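You operate a simulated robot arm through the tools that you are given. There is no shell and no other tool.

Carry out the task below with a simulated robot arm. There is one attempt and no reset: what you move stays moved.

Task
Dip the white and pink pralines in cocoa; seat each in its cell.
Fine: the white one in the white cell, the pink one in the pink cell; leave the brown one.

Only the result counts: the job must be done as asked and must still hold three seconds after the hand-in. Knocking over, shifting, dropping, spilling or breaking anything else fails it.

Robot
A 6-joint arm with a two-finger parallel gripper, fixed in place. Base frame: the origin is on the floor under the middle of its stand, x ahead of it, y to its left, z up; the work surface is at about z = 850. Units: mm, rad, N and s.
With the tool pointing down near the work surface it reaches from about 240 to 640 mm from the base axis. Its first joint turns from -1.152 to 1.152 rad. Payload 2.7 kg.
The TCP is the grasp point between the finger pads, 23 mm short of the fingertips. In the tool frame z runs along the fingers and y along their closing line. The gripper opens to 94 mm. The fingers are 38 mm wide and 10 mm thick; the gripper's body (54 by 96 mm) begins 39 mm behind the TCP.
Orientation is that of the tool frame in the base frame, as [roll, pitch, yaw] about the fixed x, y, z axes, in that order (R = Rz(yaw) Ry(pitch) Rx(roll)). With the fingers straight down and closing along the base's y, the tool's x points along the base's -x, its y along +y and its z along -z.

Tools
- The arm moves only by the tool drive_tool. Its argument "commands" is a list of rows, each a list of 3 entries, a list of its own where there are three numbers: the shift along the tool's x, y, z in units of 25 mm (1.0 is 25 mm), then the turn, a rotation vector about the tool's x, y, z in units of 8 degrees (1.0 is 8 degrees), then the opening in per cent of the stroke, from 0 (shut) to 100 (fully open). In form: [[[dx, dy, dz], [ax, ay, az], hand], ...]. A call has 1 to 20 rows; each row shifts and turns the commanded pose from where the row before left it, along the tool's axes as they then stand. A call with a number of a shift or a turn outside -1 to 1 is refused whole. Rows are played at 5 a second. More than 50 mm and 0.15 rad between two rows, or a gripper value outside its range, and nothing of the call is played. Where a pose cannot be reached the arm comes as near as it can. A force on the tool above 40 N (or 10 N above the force at the start of the call, whichever is more), or a blocked arm, ends the call early, and 0.2 s more pass. The fingers move at their own pace (about 45 mm/s each) and stop on an object; they squeeze with about 29 N. The grip force told is the motor's: it shows also when the fingers shut on nothing. Time passes only in rows, and 0.2 s behind the last, so rows that do not move let the fingers close. The reply holds the time, the measured pose of the TCP, the force on the tool along the base axes, the opening and the grip force, in the units named above and with some noise, with the torque about the TCP (base axes, N m) and any sound that the robot's microphone picked up.
- Cameras (640 x 400 px; columns grow to the right, rows downward): "scene" is fixed at [71, -427.6, 1399.6]; the picture's right is [0.83, -0.56, 0.00], its down [-0.35, -0.51, -0.79] and it looks along [0.44, 0.65, -0.62] (base axes); focal length 320 px, centre (320, 200). "wrist" rides on the gripper at [86, 16, -74] in the tool frame; the picture's right is [-0.18, 0.98, 0.00], its down [-0.58, -0.11, -0.81] and it looks along [-0.79, -0.15, 0.59] (tool axes); focal length 243 px, centre (320, 200). There is no depth. A picture from a camera that has moved, and an enlarged one, comes with that camera's place and axes in the base frame and with its lens.
- snapshot(camera): a new picture of that camera. No time passes.
- zoom(camera, box): a new picture of the part [left, top, right, bottom] of that camera's present view, enlarged. No time passes.
- close_job(): hands the job in; it is judged then, once.

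Places have to be worked out from the pictures, the camera data and where the tool is seen. Open the gripper and draw the arm clear of the work before you hand the job in, unless the task says otherwise.

The tools are called after ">>>" by a JSON object that holds its "op" and its "data". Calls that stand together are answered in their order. drive_tool: Moves the arm, as the interface text tells. Its arguments: {"type":"object","properties":{"commands":{"type":"array"}},"required":["commands"]} The other tools are called the same way: snapshot (camera) takes a picture; zoom (camera, box) takes an enlarged picture of a part of a camera's view; close_job () hands the job in.

At the start:

```text
t: 0.0
ee_pos: [318.8, -157.0, 1123.6]
ee_rot: [-3.141, -0.001, -3.141]
contact_force: [-0.5, 0.3, 0.0]
moment: [0.0, 0.0, -0.02]
width: 93.8
grasp_force: 0.0
```

scene: 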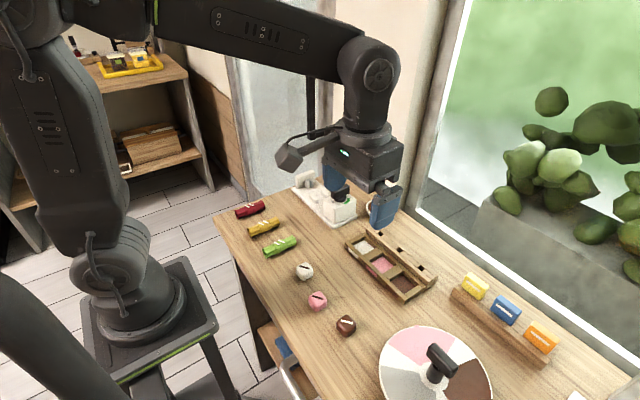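
wrist: 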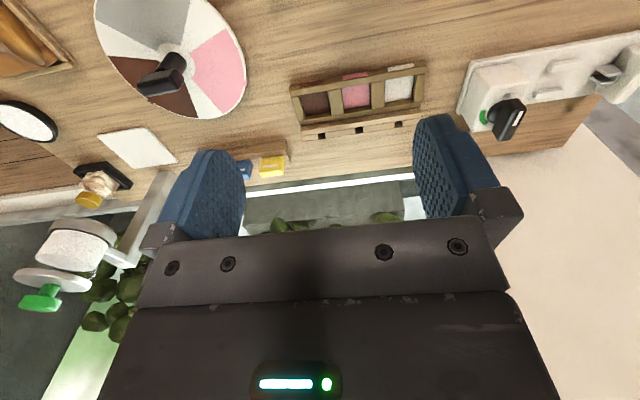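

The scene shows three pralines, a three-cell tray, a colour wheel with a knob and some devices. I'll look closer at them before moving.

>>> {"op": "zoom", "data": {"camera": "scene", "box": [220, 160, 460, 310]}}

>>> {"op": "zoom", "data": {"camera": "scene", "box": [280, 250, 520, 400]}}

>>> {"op": "zoom", "data": {"camera": "scene", "box": [430, 250, 640, 400]}}

>>> {"op": "zoom", "data": {"camera": "wrist", "box": [0, 0, 320, 200]}}

>>> {"op": "zoom", "data": {"camera": "wrist", "box": [280, 20, 640, 200]}}

```text
2.67 times, centred on (340, 235) of scene
camera zoom: at [71.0, -427.6, 1399.6], right [0.83, -0.56, 0.0], down [-0.35, -0.51, -0.79], along [0.44, 0.65, -0.62], focal length 854 px, centre (267, 107)
```

zoom: 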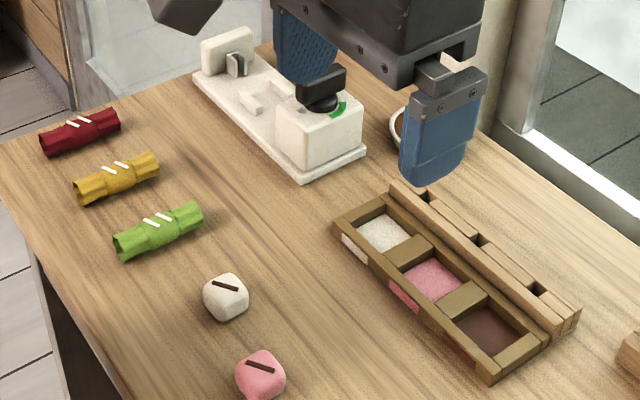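

```text
2.67 times, centred on (400, 325) of scene
camera zoom: at [71.0, -427.6, 1399.6], right [0.83, -0.56, 0.0], down [-0.35, -0.51, -0.79], along [0.44, 0.65, -0.62], focal length 854 px, centre (107, -133)
```

zoom: 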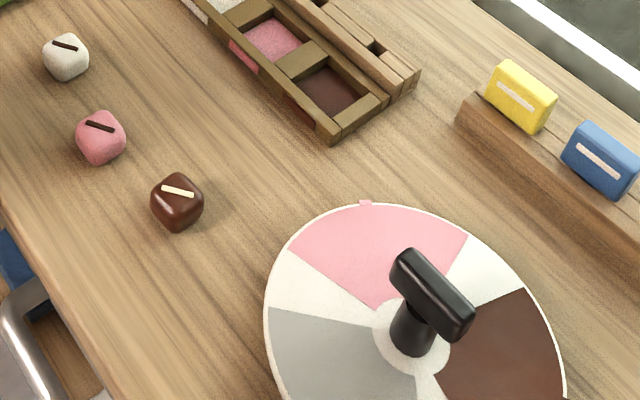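

```text
2.67 times, centred on (535, 325) of scene
camera zoom: at [71.0, -427.6, 1399.6], right [0.83, -0.56, 0.0], down [-0.35, -0.51, -0.79], along [0.44, 0.65, -0.62], focal length 854 px, centre (-253, -133)
```

zoom: 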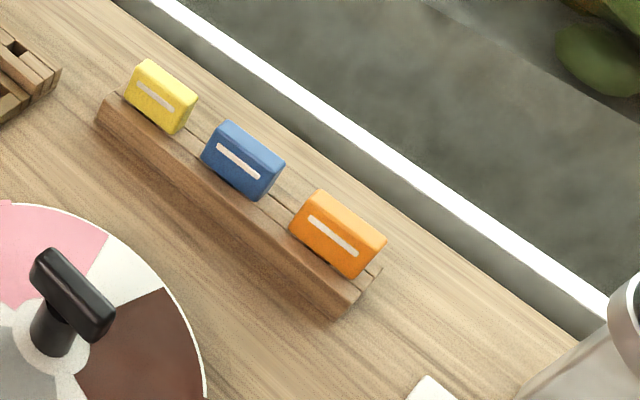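

```text
2.00 times, centred on (160, 100) of wrist
camera zoom: at [232.7, -141.0, 1197.1], right [0.18, 0.98, 0.0], down [0.58, -0.11, 0.81], along [0.79, -0.15, -0.59], focal length 485 px, centre (640, 400)
```

zoom: 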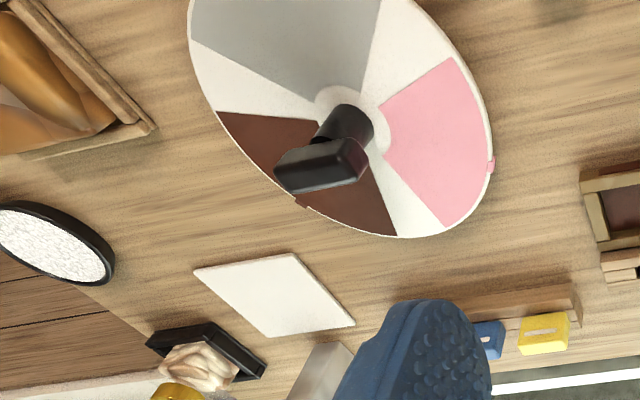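

```text
1.78 times, centred on (460, 110) of wrist
camera zoom: at [232.7, -141.0, 1197.1], right [0.18, 0.98, 0.0], down [0.58, -0.11, 0.81], along [0.79, -0.15, -0.59], focal length 431 px, centre (71, 360)
```

zoom: 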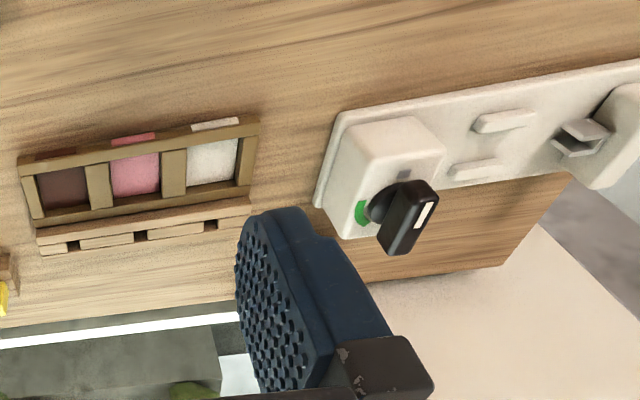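

I see the pralines at roughly white (290,-44), pink (273,-120), brown (287,-193), with the tray cells near x≈443, y≈-56/-121/-181. A small bowl near (556,48) is hidden behind the finger and may be the cocoa, so I'll shift the arm +y at this height for a clear look.

>>> {"op": "drive_tool", "data": {"commands": [[[0, 1, 0], [0, 0, 0], 100], [[0, 1, 0], [0, 0, 0], 100], [[0, 1, 0], [0, 0, 0], 100], [[0, 1, 0], [0, 0, 0], 100], [[0, 1, 0], [0, 0, 0], 100], [[0, 1, 0], [0, 0, 0], 100]]}}

```text
t: 1.4
ee_pos: [317.1, -8.0, 1123.1]
ee_rot: [3.141, -0.001, 3.14]
contact_force: [0.1, 1.6, 0.3]
moment: [0.01, 0.02, 0.0]
width: 93.9
grasp_force: 0.0
```

The arm moved 150 mm in +y as commanded. Now I'll look with both cameras.

>>> {"op": "snapshot", "data": {"camera": "scene"}}

>>> {"op": "snapshot", "data": {"camera": "wrist"}}

>>> {"op": "zoom", "data": {"camera": "wrist", "box": [240, 60, 440, 200]}}

>>> {"op": "zoom", "data": {"camera": "scene", "box": [320, 170, 480, 270]}}

```text
taken
```

scene: 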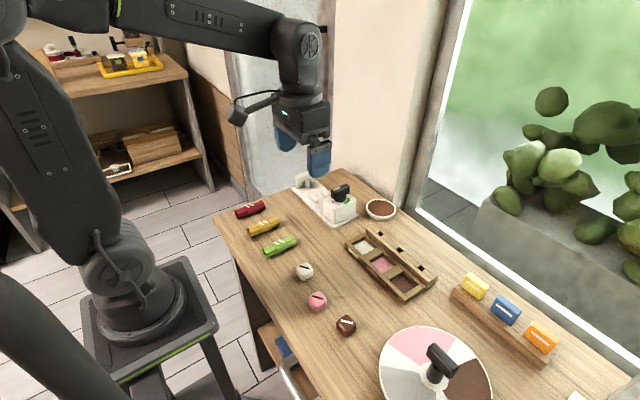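

```text
taken
camera wrist: at [231.4, 8.6, 1197.1], right [0.18, 0.98, 0.0], down [0.58, -0.11, 0.81], along [0.79, -0.15, -0.59], focal length 243 px, centre (320, 200)
```

wrist: 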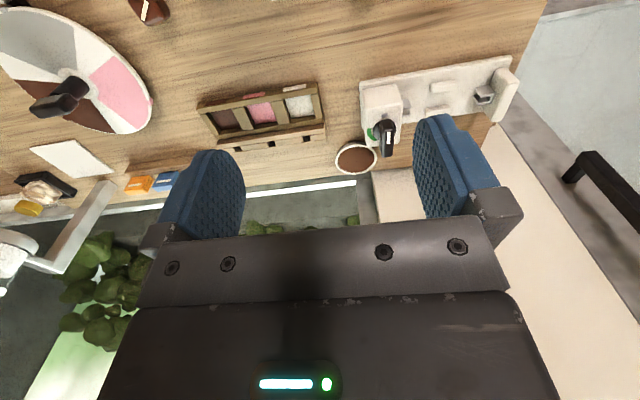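

```text
2.86 times, centred on (340, 130) of wrist
camera zoom: at [231.4, 8.6, 1197.1], right [0.18, 0.98, 0.0], down [0.58, -0.11, 0.81], along [0.79, -0.15, -0.59], focal length 693 px, centre (263, 400)
```

zoom: 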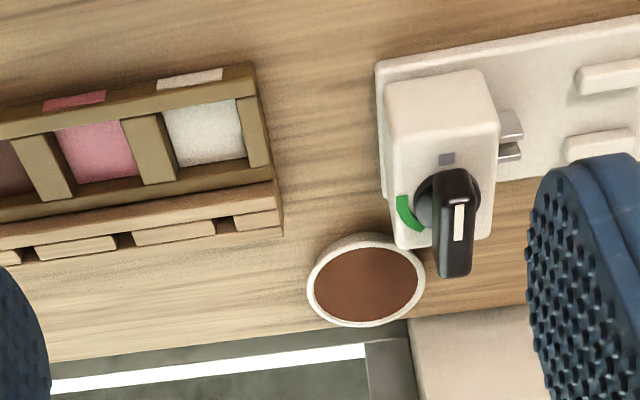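

```text
4.00 times, centred on (400, 220) of scene
camera zoom: at [71.0, -427.6, 1399.6], right [0.83, -0.56, 0.0], down [-0.35, -0.51, -0.79], along [0.44, 0.65, -0.62], focal length 1280 px, centre (0, 120)
```

zoom: 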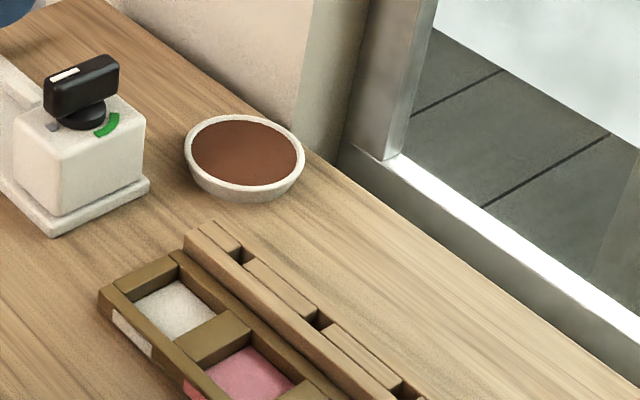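

The cocoa bowl is now plainly visible near (558,14) and about 78 mm across. I'll descend over the white praline to about z=960 for a closer look at its place and orientation.

>>> {"op": "drive_tool", "data": {"commands": [[[0.155, -0.206, 0.93], [0, 0, 0], 100], [[0.155, -0.206, 0.93], [0, 0, 0], 100], [[0.155, -0.206, 0.93], [0, 0, 0], 100], [[0.155, -0.206, 0.93], [0, 0, 0], 100], [[0.155, -0.206, 0.93], [0, 0, 0], 100], [[0.155, -0.206, 0.93], [0, 0, 0], 100], [[0.155, -0.206, 0.93], [0, 0, 0], 100], [[0, 0, 0], [0, 0, 0], 100]]}}

>>> {"op": "snapshot", "data": {"camera": "wrist"}}

>>> {"op": "snapshot", "data": {"camera": "scene"}}

```text
t: 3.2
ee_pos: [290.6, -43.5, 960.2]
ee_rot: [-3.141, -0.002, -3.141]
contact_force: [0.6, -1.2, 0.6]
moment: [0.0, 0.02, 0.02]
width: 94.0
grasp_force: 0.1
```

```text
taken
camera wrist: at [204.9, -26.6, 1034.1], right [0.18, 0.98, 0.0], down [0.58, -0.11, 0.81], along [0.79, -0.15, -0.59], focal length 243 px, centre (320, 200)
```

wrist: 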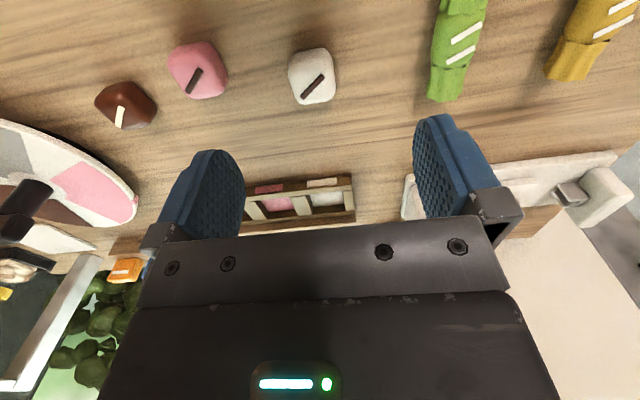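

```text
taken
```

scene: 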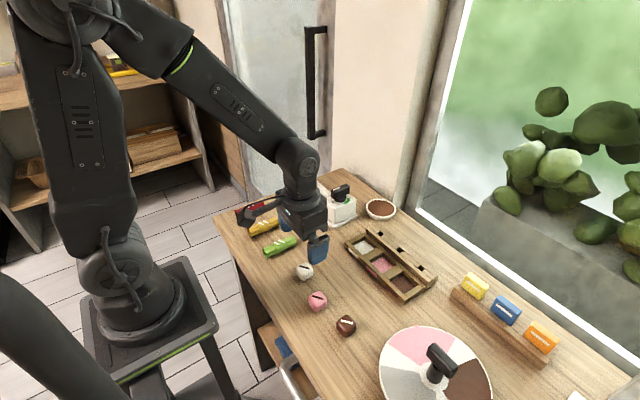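

>>> {"op": "zoom", "data": {"camera": "wrist", "box": [240, 20, 400, 120]}}

>>> {"op": "zoom", "data": {"camera": "wrist", "box": [80, 20, 240, 140]}}

>>> {"op": "zoom", "data": {"camera": "scene", "box": [270, 230, 370, 350]}}

>>> {"op": "zoom", "data": {"camera": "scene", "box": [330, 190, 450, 310]}}

```text
4.00 times, centred on (320, 70) of wrist
camera zoom: at [204.9, -26.6, 1034.1], right [0.18, 0.98, 0.0], down [0.58, -0.11, 0.81], along [0.79, -0.15, -0.59], focal length 970 px, centre (320, 720)
```

zoom: 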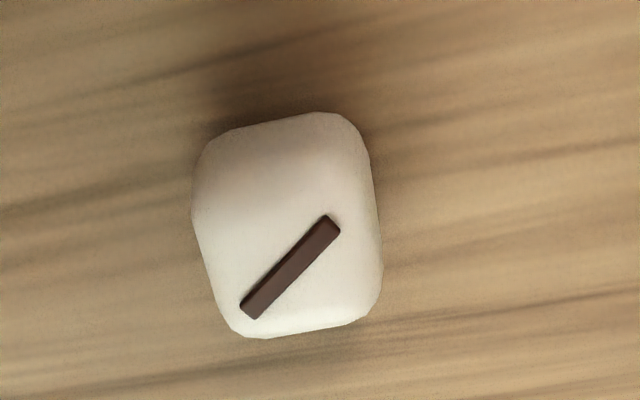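

```text
3.33 times, centred on (160, 80) of wrist
camera zoom: at [204.9, -26.6, 1034.1], right [0.18, 0.98, 0.0], down [0.58, -0.11, 0.81], along [0.79, -0.15, -0.59], focal length 809 px, centre (853, 600)
```

zoom: 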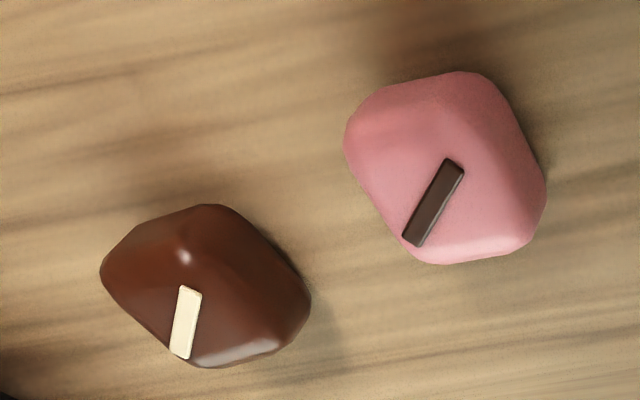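

```text
3.33 times, centred on (320, 290) of scene
camera zoom: at [71.0, -427.6, 1399.6], right [0.83, -0.56, 0.0], down [-0.35, -0.51, -0.79], along [0.44, 0.65, -0.62], focal length 1067 px, centre (320, -100)
```

zoom: 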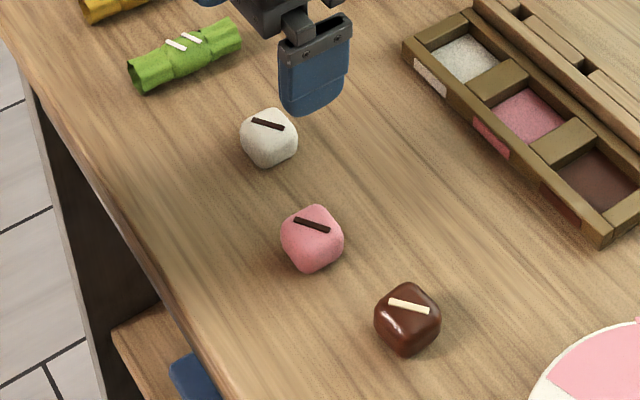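

```text
3.33 times, centred on (390, 250) of scene
camera zoom: at [71.0, -427.6, 1399.6], right [0.83, -0.56, 0.0], down [-0.35, -0.51, -0.79], along [0.44, 0.65, -0.62], focal length 1067 px, centre (87, 33)
```

zoom: 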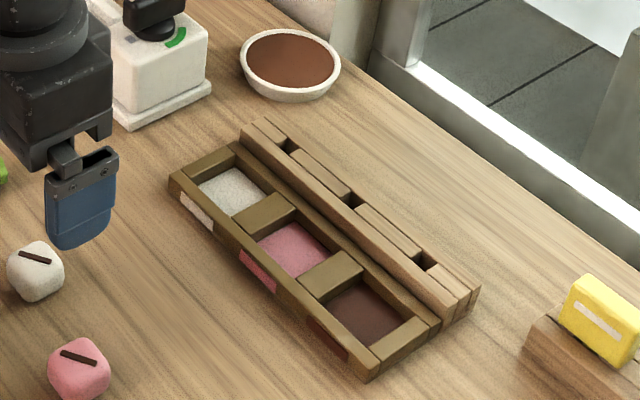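

The white praline is a rounded cube about 28–30 mm wide at roughly (288,-47), turned by some angle. I'll step down to about z=915, still above it, and zoom to get its yaw.

>>> {"op": "drive_tool", "data": {"commands": [[[0.05, -0.07, 0.9], [0, 0, 0], 100], [[0.05, -0.07, 0.9], [0, 0, 0], 100], [[0, 0, 0], [0, 0, 0], 100]]}}

>>> {"op": "zoom", "data": {"camera": "wrist", "box": [240, 40, 400, 140]}}

>>> {"op": "zoom", "data": {"camera": "scene", "box": [280, 240, 344, 280]}}

>>> {"op": "zoom", "data": {"camera": "scene", "box": [290, 280, 354, 320]}}

```text
t: 4.0
ee_pos: [288.3, -45.8, 916.9]
ee_rot: [3.139, 0.0, -3.14]
contact_force: [-0.2, 0.0, 0.7]
moment: [-0.03, 0.03, 0.04]
width: 93.8
grasp_force: 0.0
```

```text
4.00 times, centred on (320, 90) of wrist
camera zoom: at [202.8, -29.9, 989.8], right [0.18, 0.98, 0.0], down [0.58, -0.11, 0.81], along [0.79, -0.15, -0.59], focal length 970 px, centre (320, 640)
```

zoom: 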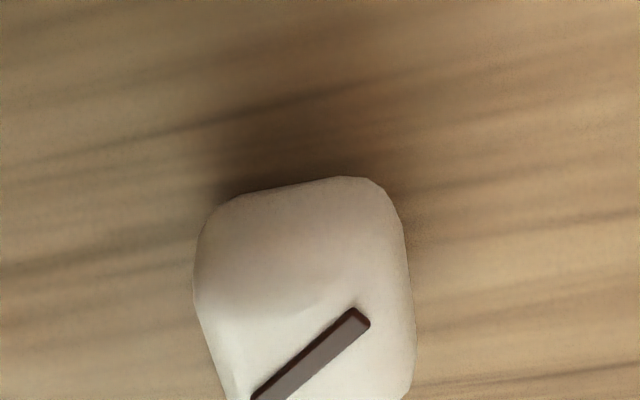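

```text
10.00 times, centred on (312, 260) of scene
camera zoom: at [71.0, -427.6, 1399.6], right [0.83, -0.56, 0.0], down [-0.35, -0.51, -0.79], along [0.44, 0.65, -0.62], focal length 3201 px, centre (400, -400)
```

zoom: 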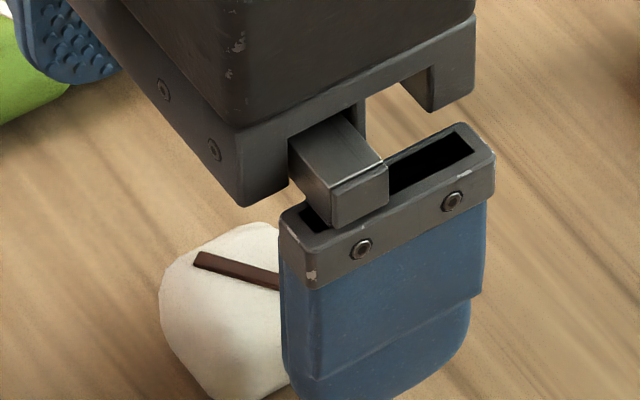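

```text
10.00 times, centred on (322, 300) of scene
camera zoom: at [71.0, -427.6, 1399.6], right [0.83, -0.56, 0.0], down [-0.35, -0.51, -0.79], along [0.44, 0.65, -0.62], focal length 3201 px, centre (300, -800)
```

zoom: 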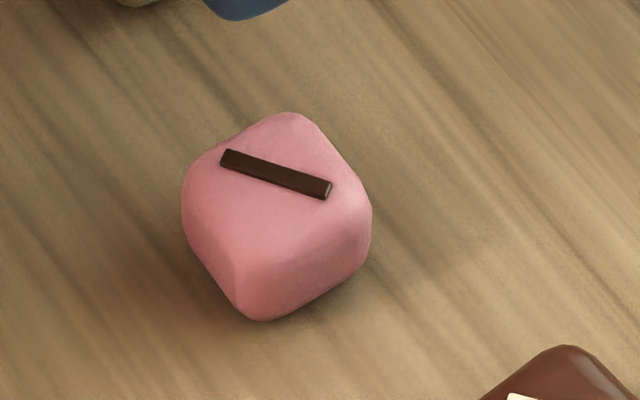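

From this view the white praline's near face runs along base y, so its yaw is about 0; its centre is near (289,-47) and its width about 29 mm. The fully open fingers would come close to the pink one, so I narrow to 60 % first. Then I descend to TCP z≈882, with the tips just below mid-height so the praline's base protrudes for dipping.

>>> {"op": "drive_tool", "data": {"commands": [[[0, 0, 0], [0, 0, 0], 60], [[-0.02, -0.04, 0], [0, 0, 0], 60], [[0, 0, 0], [0, 0, 0], 60], [[0, 0, 0.4], [0, 0, 0], 60], [[0, 0, 0.4], [0, 0, 0], 60], [[0, 0, 0.4], [0, 0, 0], 60], [[0, 0, 0.16], [0, 0, 0], 60], [[0, 0, 0], [0, 0, 0], 60]]}}

>>> {"op": "zoom", "data": {"camera": "scene", "box": [264, 240, 344, 290]}}

>>> {"op": "snapshot", "data": {"camera": "wrist"}}

```text
t: 5.8
ee_pos: [288.5, -48.2, 881.2]
ee_rot: [3.141, 0.001, 3.141]
contact_force: [0.4, 0.5, -0.7]
moment: [-0.01, 0.04, 0.04]
width: 56.4
grasp_force: 0.0
```

```text
8.00 times, centred on (304, 265) of scene
camera zoom: at [71.0, -427.6, 1399.6], right [0.83, -0.56, 0.0], down [-0.35, -0.51, -0.79], along [0.44, 0.65, -0.62], focal length 2561 px, centre (448, -320)
```

zoom: 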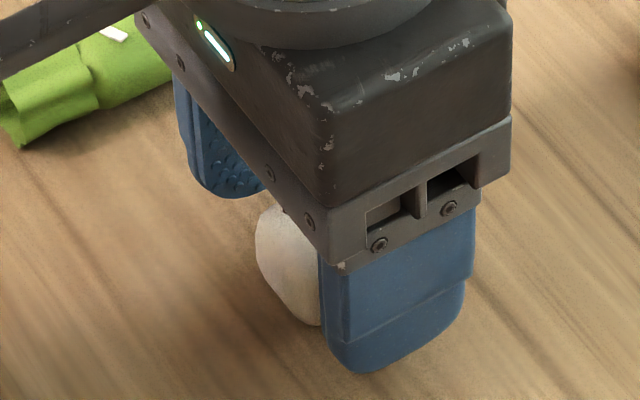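

```text
taken
camera wrist: at [203.4, -31.2, 955.8], right [0.18, 0.98, 0.0], down [0.58, -0.11, 0.81], along [0.79, -0.15, -0.59], focal length 243 px, centre (320, 200)
```

wrist: 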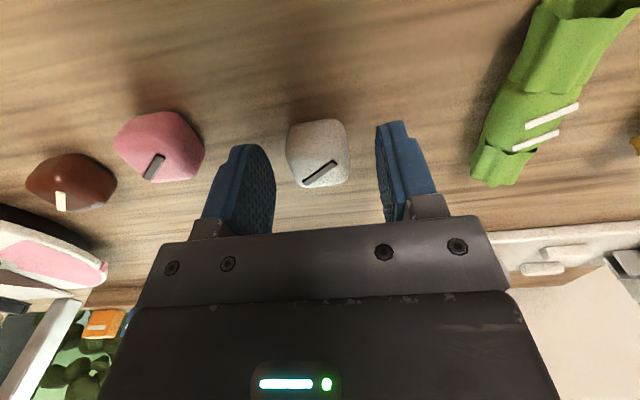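

The praline sits between the fingers, slightly toward the -y finger. Now I close on it and let the fingers settle.

>>> {"op": "drive_tool", "data": {"commands": [[[0, 0, 0], [0, 0, 0], 30], [[0, 0, 0], [0, 0, 0], 20], [[0, 0, 0], [0, 0, 0], 10], [[0, 0, 0], [0, 0, 0], 0], [[0, 0, 0], [0, 0, 0], 0], [[0, 0, 0], [0, 0, 0], 0]]}}

>>> {"op": "zoom", "data": {"camera": "wrist", "box": [240, 80, 400, 220]}}

```text
t: 7.2
ee_pos: [289.8, -47.5, 882.9]
ee_rot: [3.142, 0.0, -3.141]
contact_force: [-0.7, 0.1, -1.6]
moment: [-0.01, 0.01, -0.03]
width: 29.4
grasp_force: 29.7
```

```text
2.86 times, centred on (320, 150) of wrist
camera zoom: at [203.4, -31.2, 955.9], right [0.18, 0.98, 0.0], down [0.58, -0.11, 0.81], along [0.79, -0.15, -0.59], focal length 693 px, centre (320, 343)
```

zoom: 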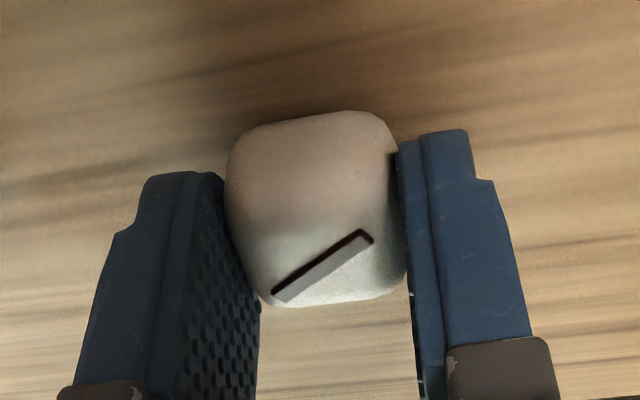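

The grip is firm at 29.4 mm wide. I lift straight up to z≈1000 and carry it toward the bowl, stopping short at x≈479 to look.

>>> {"op": "drive_tool", "data": {"commands": [[[0, 0, -0.5], [0, 0, 0], 0], [[0, 0, -0.9], [0, 0, 0], 0], [[0, 0, -1], [0, 0, 0], 0], [[0, 0, -1], [0, 0, 0], 0], [[0, 0, -1], [0, 0, 0], 0], [[0, 0, -0.32], [0, 0, 0], 0], [[-0.95, 0.3, 0], [0, 0, 0], 0], [[-0.95, 0.3, 0], [0, 0, 0], 0], [[-0.95, 0.3, 0], [0, 0, 0], 0], [[-0.95, 0.3, 0], [0, 0, 0], 0], [[-0.95, 0.3, 0], [0, 0, 0], 0], [[-0.95, 0.3, 0], [0, 0, 0], 0], [[-0.95, 0.3, 0], [0, 0, 0], 0], [[-0.95, 0.3, 0], [0, 0, 0], 0], [[0, 0, 0], [0, 0, 0], 0]]}}

>>> {"op": "snapshot", "data": {"camera": "wrist"}}

>>> {"op": "snapshot", "data": {"camera": "scene"}}

```text
t: 10.4
ee_pos: [478.2, 12.2, 1000.5]
ee_rot: [3.141, 0.0, 3.141]
contact_force: [0.1, -0.2, -0.1]
moment: [0.03, 0.0, -0.01]
width: 29.3
grasp_force: 28.8
```

```text
taken
camera wrist: at [391.6, 29.0, 1073.5], right [0.18, 0.98, 0.0], down [0.58, -0.11, 0.81], along [0.79, -0.15, -0.59], focal length 243 px, centre (320, 200)
```

wrist: 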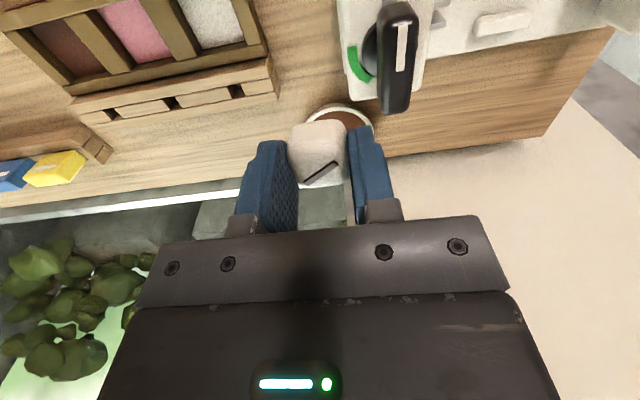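

```text
taken
```

scene: 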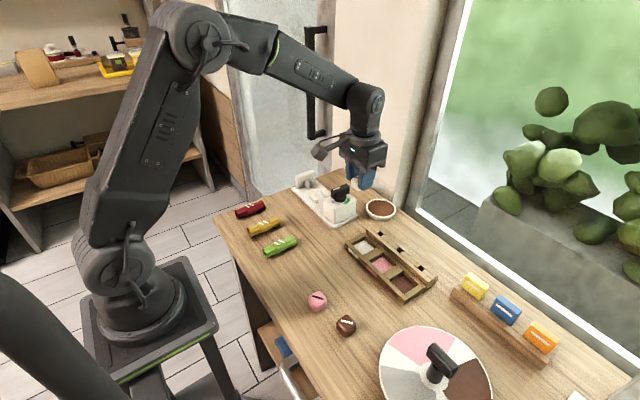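

The praline is held and the bowl lies ahead, with the white machine and its black lever close to where the wrist camera would pass. I'll zoom on the bowl, the lever and the camera mount to plan clearances.

>>> {"op": "zoom", "data": {"camera": "wrist", "box": [260, 60, 460, 200]}}

>>> {"op": "zoom", "data": {"camera": "scene", "box": [300, 120, 420, 230]}}

```text
2.86 times, centred on (360, 130) of wrist
camera zoom: at [391.6, 29.0, 1073.5], right [0.18, 0.98, 0.0], down [0.58, -0.11, 0.81], along [0.79, -0.15, -0.59], focal length 693 px, centre (206, 400)
```

zoom: 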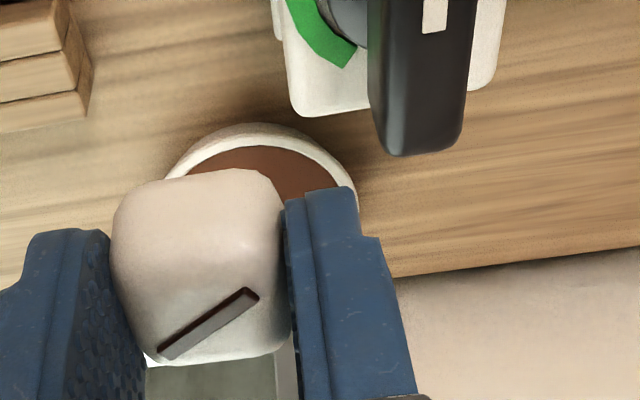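

```text
3.64 times, centred on (360, 175) of scene
camera zoom: at [71.0, -427.6, 1399.6], right [0.83, -0.56, 0.0], down [-0.35, -0.51, -0.79], along [0.44, 0.65, -0.62], focal length 1164 px, centre (174, 291)
```

zoom: 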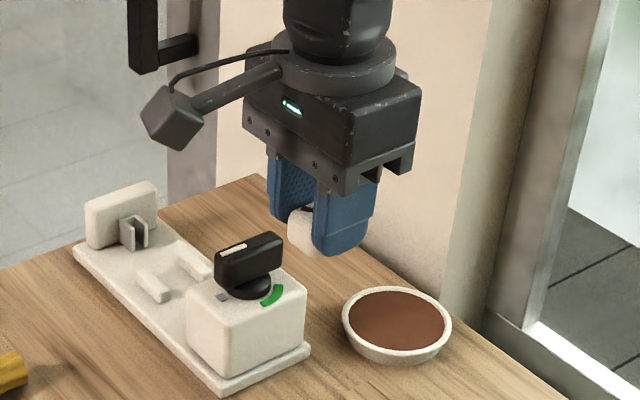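

I place the bowl centre at about (558,13.5) with its rim near z≈872, and the black lever tops out around z≈945 near y≈58. To keep the camera box clear of the lever I'll centre over the bowl at height, then yaw 32° so the camera swings toward -y.

>>> {"op": "drive_tool", "data": {"commands": [[[-0.8, 0.015, 0], [0, 0, 0], 0], [[-0.8, 0.015, 0], [0, 0, 0], 0], [[-0.8, 0.015, 0], [0, 0, 0], 0], [[-0.8, 0.015, 0], [0, 0, 0], 0], [[0, 0, 0], [0, 0, -1], 0], [[0, 0, 0], [0, 0, -1], 0], [[0, 0, 0], [0, 0, -1], 0], [[0, 0, 0], [0, 0, -1], 0], [[0, 0, 0], [0, 0, 0], 0]]}}

>>> {"op": "snapshot", "data": {"camera": "scene"}}

>>> {"op": "snapshot", "data": {"camera": "wrist"}}

>>> {"op": "zoom", "data": {"camera": "scene", "box": [320, 120, 440, 230]}}

```text
t: 12.4
ee_pos: [560.9, 13.2, 998.6]
ee_rot: [3.14, -0.001, -2.581]
contact_force: [0.8, -0.3, 0.5]
moment: [0.01, -0.02, 0.02]
width: 29.6
grasp_force: 29.1
```

```text
taken
```

scene: 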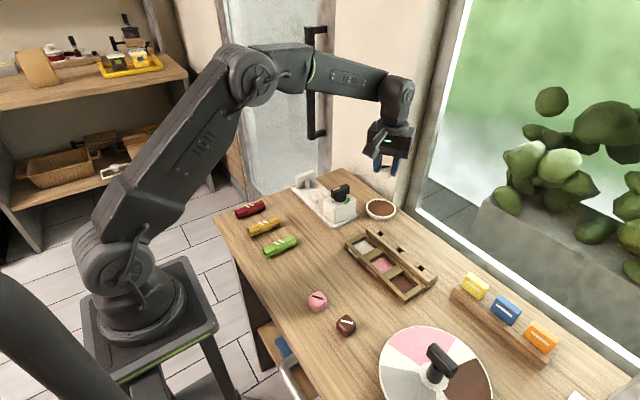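

```text
taken
camera wrist: at [478.8, -18.3, 1073.1], right [-0.37, 0.93, 0.0], down [0.55, 0.22, 0.81], along [0.75, 0.3, -0.59], focal length 243 px, centre (320, 200)
```

wrist: 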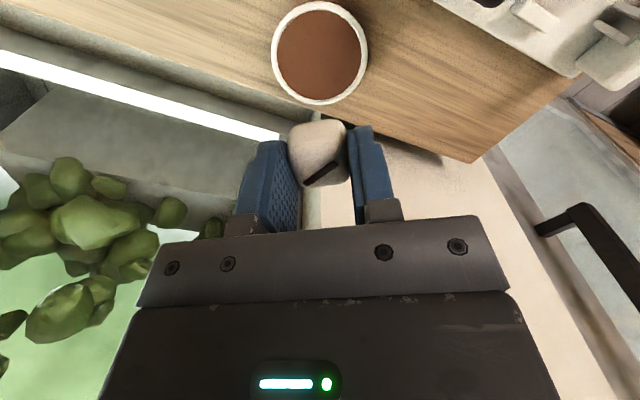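

```text
3.64 times, centred on (380, 175) of scene
camera zoom: at [71.0, -427.6, 1399.6], right [0.83, -0.56, 0.0], down [-0.35, -0.51, -0.79], along [0.44, 0.65, -0.62], focal length 1164 px, centre (102, 291)
```

zoom: 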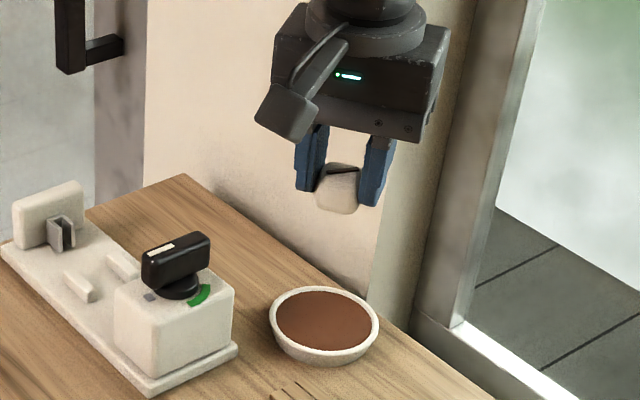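

The wrist view puts the bowl centre near (560.5,14.5), within about 1 mm of the TCP, and the camera box is now clear of the lever. I descend to TCP z≈906, with the praline's base just above the bowl, and check.

>>> {"op": "drive_tool", "data": {"commands": [[[0, 0, 0.8], [0, 0, 0], 0], [[0, 0, 0.8], [0, 0, 0], 0], [[0, 0, 0.8], [0, 0, 0], 0], [[0, 0, 0.8], [0, 0, 0], 0], [[0, 0, 0.4], [0, 0, 0], 0], [[0, 0, 0.1], [0, 0, 0], 0], [[0, 0, 0], [0, 0, 0], 0]]}}

>>> {"op": "zoom", "data": {"camera": "scene", "box": [340, 150, 430, 230]}}

>>> {"op": "snapshot", "data": {"camera": "wrist"}}

```text
t: 14.0
ee_pos: [559.7, 13.3, 907.7]
ee_rot: [-3.141, -0.001, -2.584]
contact_force: [0.5, 0.3, 0.4]
moment: [0.0, 0.02, -0.01]
width: 29.6
grasp_force: 29.4
```

```text
5.00 times, centred on (385, 190) of scene
camera zoom: at [71.0, -427.6, 1399.6], right [0.83, -0.56, 0.0], down [-0.35, -0.51, -0.79], along [0.44, 0.65, -0.62], focal length 1600 px, centre (-5, 250)
```

zoom: 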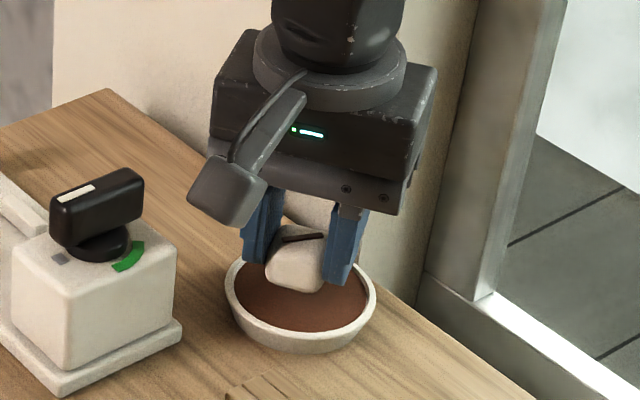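

```text
taken
camera wrist: at [478.8, -17.7, 981.5], right [-0.36, 0.93, 0.0], down [0.55, 0.22, 0.81], along [0.75, 0.29, -0.59], focal length 243 px, centre (320, 200)
```

wrist: 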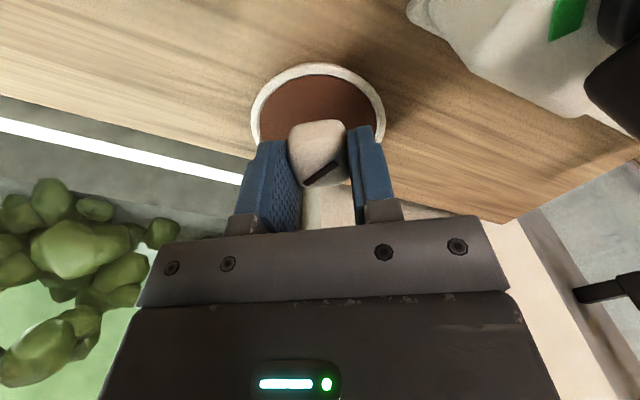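

The praline hangs centred over the cocoa with everything clear. I lower it in small steps of 2–3 mm to about TCP z=894 and watch the force.

>>> {"op": "drive_tool", "data": {"commands": [[[0, 0, 0.12], [0, 0, 0], 0], [[0, 0, 0.12], [0, 0, 0], 0], [[0, 0, 0.1], [0, 0, 0], 0], [[0, 0, 0.1], [0, 0, 0], 0], [[0, 0, 0.08], [0, 0, 0], 0], [[0, 0, 0], [0, 0, 0], 0]]}}

>>> {"op": "zoom", "data": {"camera": "scene", "box": [352, 175, 416, 225]}}

>>> {"op": "zoom", "data": {"camera": "wrist", "box": [230, 60, 410, 200]}}

```text
t: 15.4
ee_pos: [559.9, 13.5, 896.7]
ee_rot: [-3.139, 0.003, -2.583]
contact_force: [-5.9, 0.6, 22.8]
moment: [0.0, 0.24, -0.01]
width: 29.5
grasp_force: 29.1
```

```text
8.00 times, centred on (384, 200) of scene
camera zoom: at [70.5, -427.6, 1399.6], right [0.83, -0.56, 0.0], down [-0.35, -0.51, -0.79], along [0.44, 0.65, -0.62], focal length 2561 px, centre (-192, 200)
```

zoom: 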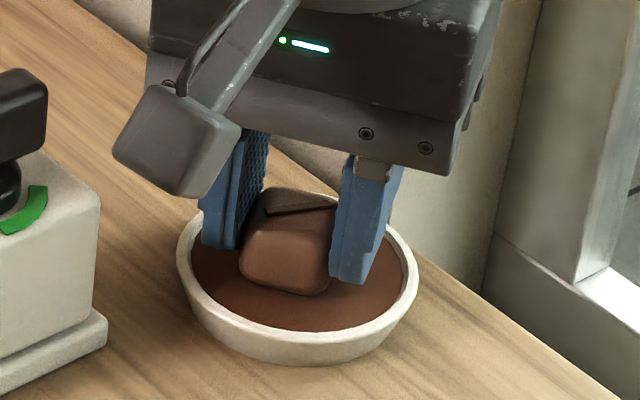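

```text
2.86 times, centred on (320, 130) of wrist
camera zoom: at [478.5, -18.0, 970.1], right [-0.37, 0.93, 0.0], down [0.55, 0.22, 0.81], along [0.75, 0.29, -0.59], focal length 693 px, centre (320, 400)
```

zoom: 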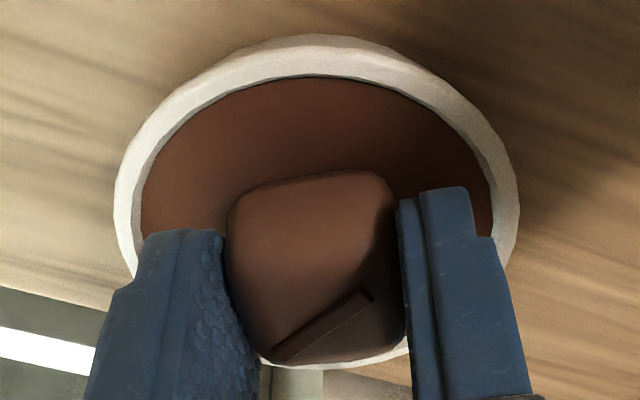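

The praline turned cocoa-brown and the force reads 22.8 N, so it is resting on the cocoa and is coated. I lift it straight out to z≈1000, then yaw back to 0.

>>> {"op": "drive_tool", "data": {"commands": [[[0, 0, -0.15], [0, 0, 0], 0], [[0, 0, -0.3], [0, 0, 0], 0], [[0, 0, -0.8], [0, 0, 0], 0], [[0, 0, -1], [0, 0, 0], 0], [[0, 0, -1], [0, 0, 0], 0], [[0, 0, -1], [0, 0, 0], 0], [[0, 0, 0], [0, 0, 1], 0], [[0, 0, 0], [0, 0, 1], 0], [[0, 0, 0], [0, 0, 1], 0], [[0, 0, 0], [0, 0, 1], 0], [[0, 0, 0], [0, 0, 0], 0]]}}

>>> {"op": "snapshot", "data": {"camera": "scene"}}

>>> {"op": "zoom", "data": {"camera": "wrist", "box": [240, 80, 400, 220]}}

>>> {"op": "zoom", "data": {"camera": "scene", "box": [352, 130, 432, 225]}}

```text
t: 17.8
ee_pos: [560.0, 12.8, 1001.2]
ee_rot: [3.141, 0.001, 3.141]
contact_force: [-0.9, 0.0, 0.3]
moment: [-0.01, -0.01, -0.03]
width: 29.6
grasp_force: 29.4
```

```text
taken
```

scene: 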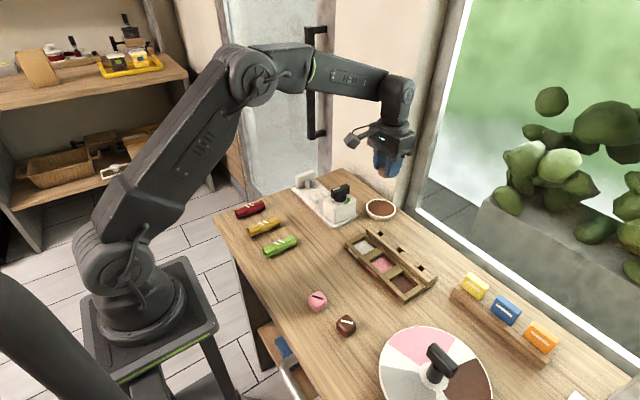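

```text
2.86 times, centred on (320, 150) of wrist
camera zoom: at [474.4, 29.5, 1074.1], right [0.19, 0.98, 0.0], down [0.58, -0.11, 0.81], along [0.79, -0.15, -0.59], focal length 693 px, centre (320, 343)
```

zoom: 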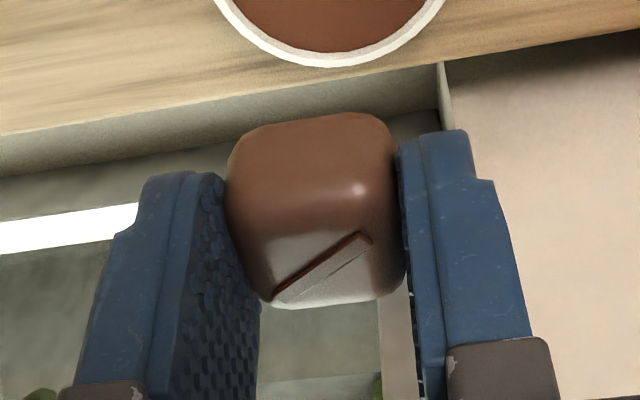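

```text
4.21 times, centred on (392, 178) of scene
camera zoom: at [71.0, -427.6, 1399.6], right [0.83, -0.56, 0.0], down [-0.35, -0.51, -0.79], along [0.44, 0.65, -0.62], focal length 1348 px, centre (17, 295)
```

zoom: 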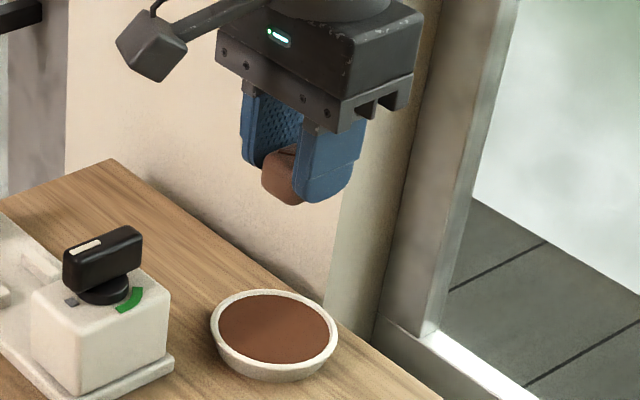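

The praline is fully coated and still gripped as before, and the bowl is undisturbed. I move over the white cell, about (444,-56), at this height and look.

>>> {"op": "drive_tool", "data": {"commands": [[[0.928, -0.552, 0], [0, 0, 0], 0], [[0.928, -0.552, 0], [0, 0, 0], 0], [[0.928, -0.552, 0], [0, 0, 0], 0], [[0.928, -0.552, 0], [0, 0, 0], 0], [[0.928, -0.552, 0], [0, 0, 0], 0], [[0, 0, 0], [0, 0, 0], 0]]}}

>>> {"op": "snapshot", "data": {"camera": "wrist"}}

>>> {"op": "zoom", "data": {"camera": "wrist", "box": [160, 0, 400, 130]}}

>>> {"op": "zoom", "data": {"camera": "scene", "box": [340, 210, 440, 310]}}

```text
t: 19.2
ee_pos: [443.2, -54.6, 1001.4]
ee_rot: [3.141, -0.001, 3.141]
contact_force: [-0.1, 0.3, -0.5]
moment: [-0.01, 0.0, -0.02]
width: 29.6
grasp_force: 28.8
```

```text
taken
camera wrist: at [358.0, -37.9, 1074.3], right [0.18, 0.98, 0.0], down [0.58, -0.11, 0.81], along [0.79, -0.15, -0.59], focal length 243 px, centre (320, 200)
```

wrist: 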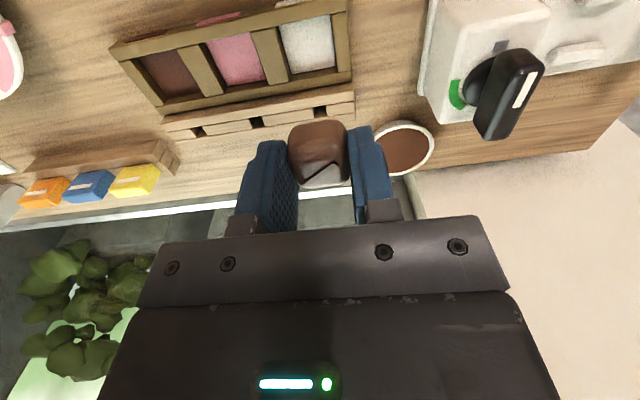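

```text
2.67 times, centred on (280, 65) of wrist
camera zoom: at [358.0, -37.9, 1074.3], right [0.18, 0.98, 0.0], down [0.58, -0.11, 0.81], along [0.79, -0.15, -0.59], focal length 647 px, centre (427, 560)
```

zoom: 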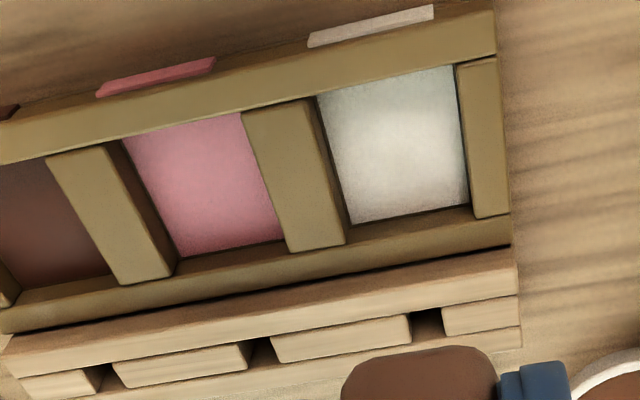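

```text
4.00 times, centred on (390, 260) of scene
camera zoom: at [71.0, -427.6, 1399.6], right [0.83, -0.56, 0.0], down [-0.35, -0.51, -0.79], along [0.44, 0.65, -0.62], focal length 1280 px, centre (40, -40)
```

zoom: 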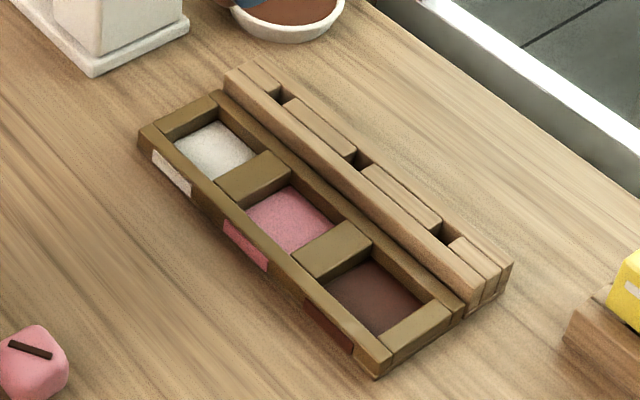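

From the wrist view I work out the white cell's opening as x 420–462, y -84 to -41, centre about (441,-62.5), with walls about 12–13 mm high. I shift there and lower to TCP z≈905, with the praline's base above the walls, and recheck.

>>> {"op": "drive_tool", "data": {"commands": [[[0.08, -0.31, 0], [0, 0, 0], 0], [[0, 0, 0.8], [0, 0, 0], 0], [[0, 0, 0.9], [0, 0, 0], 0], [[0, 0, 0.9], [0, 0, 0], 0], [[0, 0, 0.8], [0, 0, 0], 0], [[0, 0, 0.43], [0, 0, 0], 0], [[0, 0, 0], [0, 0, 0], 0]]}}

>>> {"op": "snapshot", "data": {"camera": "wrist"}}

>>> {"op": "zoom", "data": {"camera": "wrist", "box": [220, 60, 420, 200]}}

>>> {"op": "zoom", "data": {"camera": "scene", "box": [330, 210, 410, 270]}}

```text
t: 20.8
ee_pos: [442.5, -62.7, 904.3]
ee_rot: [3.14, -0.002, -3.14]
contact_force: [0.7, 0.3, -0.9]
moment: [0.05, 0.02, 0.0]
width: 29.6
grasp_force: 29.4
```

```text
taken
camera wrist: at [357.2, -46.1, 978.2], right [0.18, 0.98, 0.0], down [0.58, -0.11, 0.81], along [0.79, -0.15, -0.59], focal length 243 px, centre (320, 200)
```

wrist: 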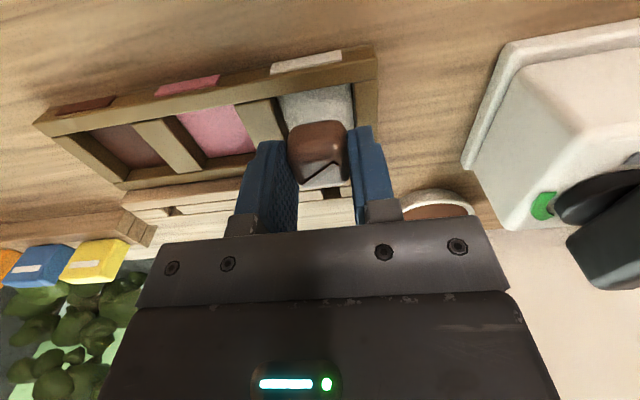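

```text
2.86 times, centred on (320, 130) of wrist
camera zoom: at [357.2, -46.1, 978.2], right [0.18, 0.98, 0.0], down [0.58, -0.11, 0.81], along [0.79, -0.15, -0.59], focal length 693 px, centre (320, 400)
```

zoom: 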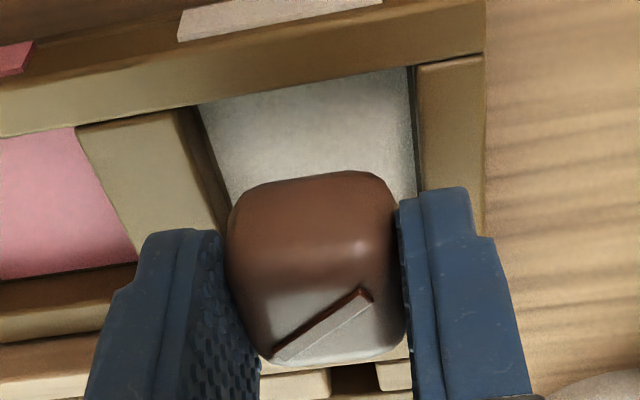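

```text
6.67 times, centred on (370, 240) of scene
camera zoom: at [71.0, -427.6, 1399.6], right [0.83, -0.56, 0.0], down [-0.35, -0.51, -0.79], along [0.44, 0.65, -0.62], focal length 2134 px, centre (-13, -67)
```

zoom: 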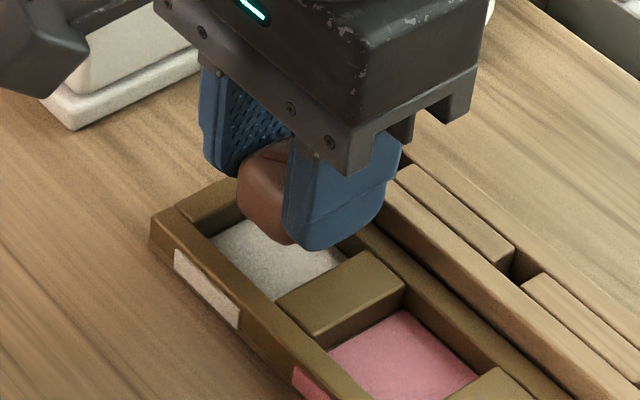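

The cell centre checks out at y≈-62.3, and x needs about 2 mm back, which I apply. I lower to TCP z≈890, so the fingertips stay just above the walls and the praline is inside the cell.

>>> {"op": "drive_tool", "data": {"commands": [[[0.08, 0, 0.1], [0, 0, 0], 0], [[0, 0, 0.12], [0, 0, 0], 0], [[0, 0, 0.12], [0, 0, 0], 0], [[0, 0, 0.12], [0, 0, 0], 0], [[0, 0, 0.1], [0, 0, 0], 0], [[0, 0, 0], [0, 0, 0], 0]]}}

>>> {"op": "zoom", "data": {"camera": "wrist", "box": [220, 60, 420, 200]}}

>>> {"op": "zoom", "data": {"camera": "scene", "box": [340, 220, 400, 265]}}

```text
t: 22.2
ee_pos: [439.1, -62.8, 889.6]
ee_rot: [-3.141, 0.0, -3.14]
contact_force: [0.1, 0.3, -0.3]
moment: [-0.01, 0.03, -0.01]
width: 29.8
grasp_force: 28.9
```

```text
2.86 times, centred on (320, 130) of wrist
camera zoom: at [353.8, -45.9, 964.3], right [0.18, 0.98, 0.0], down [0.58, -0.11, 0.81], along [0.79, -0.15, -0.59], focal length 693 px, centre (320, 400)
```

zoom: 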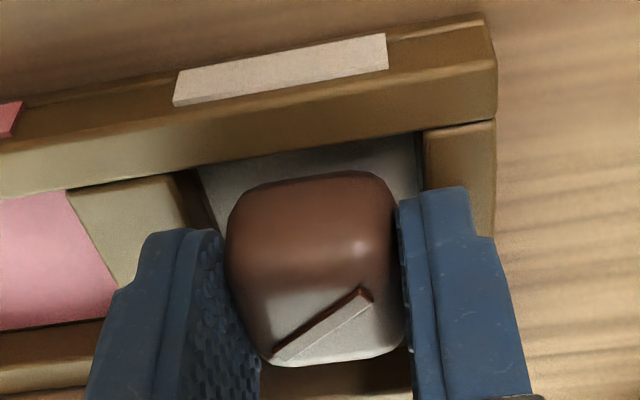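

```text
8.89 times, centred on (370, 242) of scene
camera zoom: at [71.0, -427.6, 1399.6], right [0.83, -0.56, 0.0], down [-0.35, -0.51, -0.79], along [0.44, 0.65, -0.62], focal length 2845 px, centre (-124, -178)
```

zoom: 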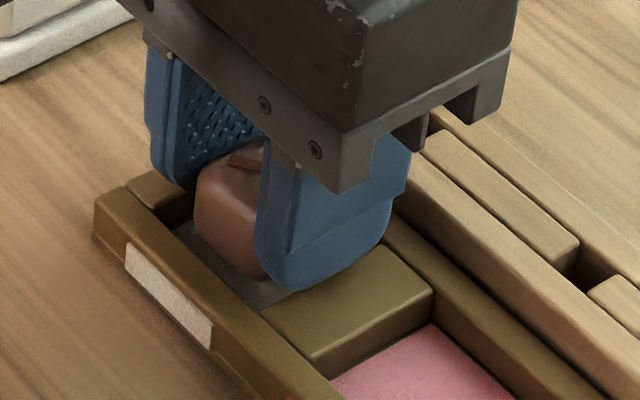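

The praline is centred in the cell opening, with near-wall clearance matching half the cell. I lower another 1.5 mm, check the force and then release.

>>> {"op": "drive_tool", "data": {"commands": [[[0, 0, 0.03], [0, 0, 0], 0], [[0, 0, 0.03], [0, 0, 0], 0], [[0, 0, 0], [0, 0, 0], 0]]}}

```text
t: 23.0
ee_pos: [440.3, -62.3, 889.3]
ee_rot: [-3.141, 0.0, -3.141]
contact_force: [0.5, 0.4, 0.3]
moment: [0.02, 0.02, 0.02]
width: 29.5
grasp_force: 29.0
```

No contact force shows, so the fingertips are still clear of the walls. I open to about 60 % and let the praline settle.

>>> {"op": "drive_tool", "data": {"commands": [[[0, 0, 0], [0, 0, 0], 40], [[0, 0, 0], [0, 0, 0], 50], [[0, 0, 0], [0, 0, 0], 60], [[0, 0, 0], [0, 0, 0], 60], [[0, 0, 0], [0, 0, 0], 60]]}}

>>> {"op": "zoom", "data": {"camera": "wrist", "box": [220, 60, 420, 200]}}

>>> {"op": "zoom", "data": {"camera": "scene", "box": [340, 220, 400, 265]}}

```text
t: 24.2
ee_pos: [440.1, -63.7, 889.4]
ee_rot: [-3.141, 0.0, -3.141]
contact_force: [-0.2, 0.1, 0.1]
moment: [-0.04, 0.0, -0.04]
width: 56.6
grasp_force: 0.0
```

```text
2.86 times, centred on (320, 130) of wrist
camera zoom: at [353.8, -46.2, 962.8], right [0.18, 0.98, 0.0], down [0.58, -0.11, 0.81], along [0.79, -0.15, -0.59], focal length 693 px, centre (320, 400)
```

zoom: 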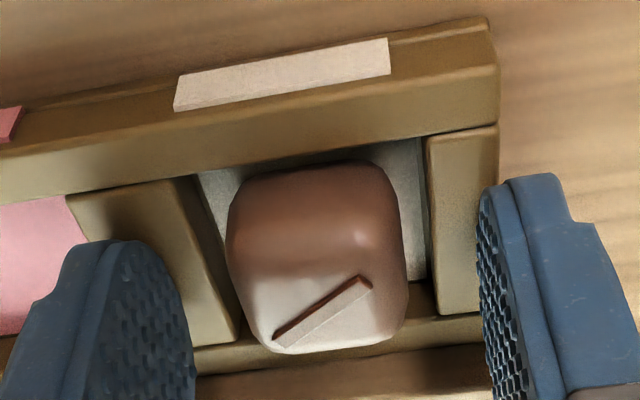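

```text
8.89 times, centred on (370, 242) of scene
camera zoom: at [71.0, -427.6, 1399.6], right [0.83, -0.56, 0.0], down [-0.35, -0.51, -0.79], along [0.44, 0.65, -0.62], focal length 2845 px, centre (-124, -178)
```

zoom: 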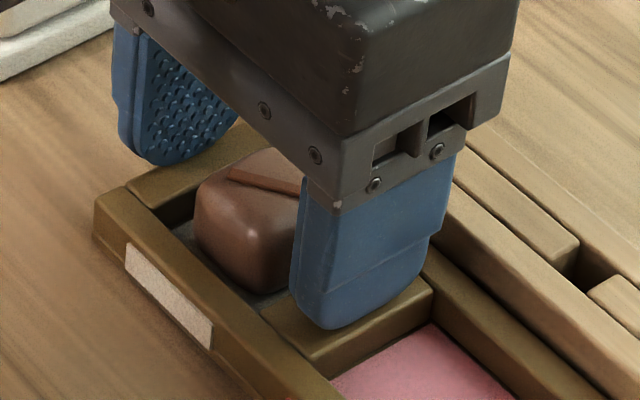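

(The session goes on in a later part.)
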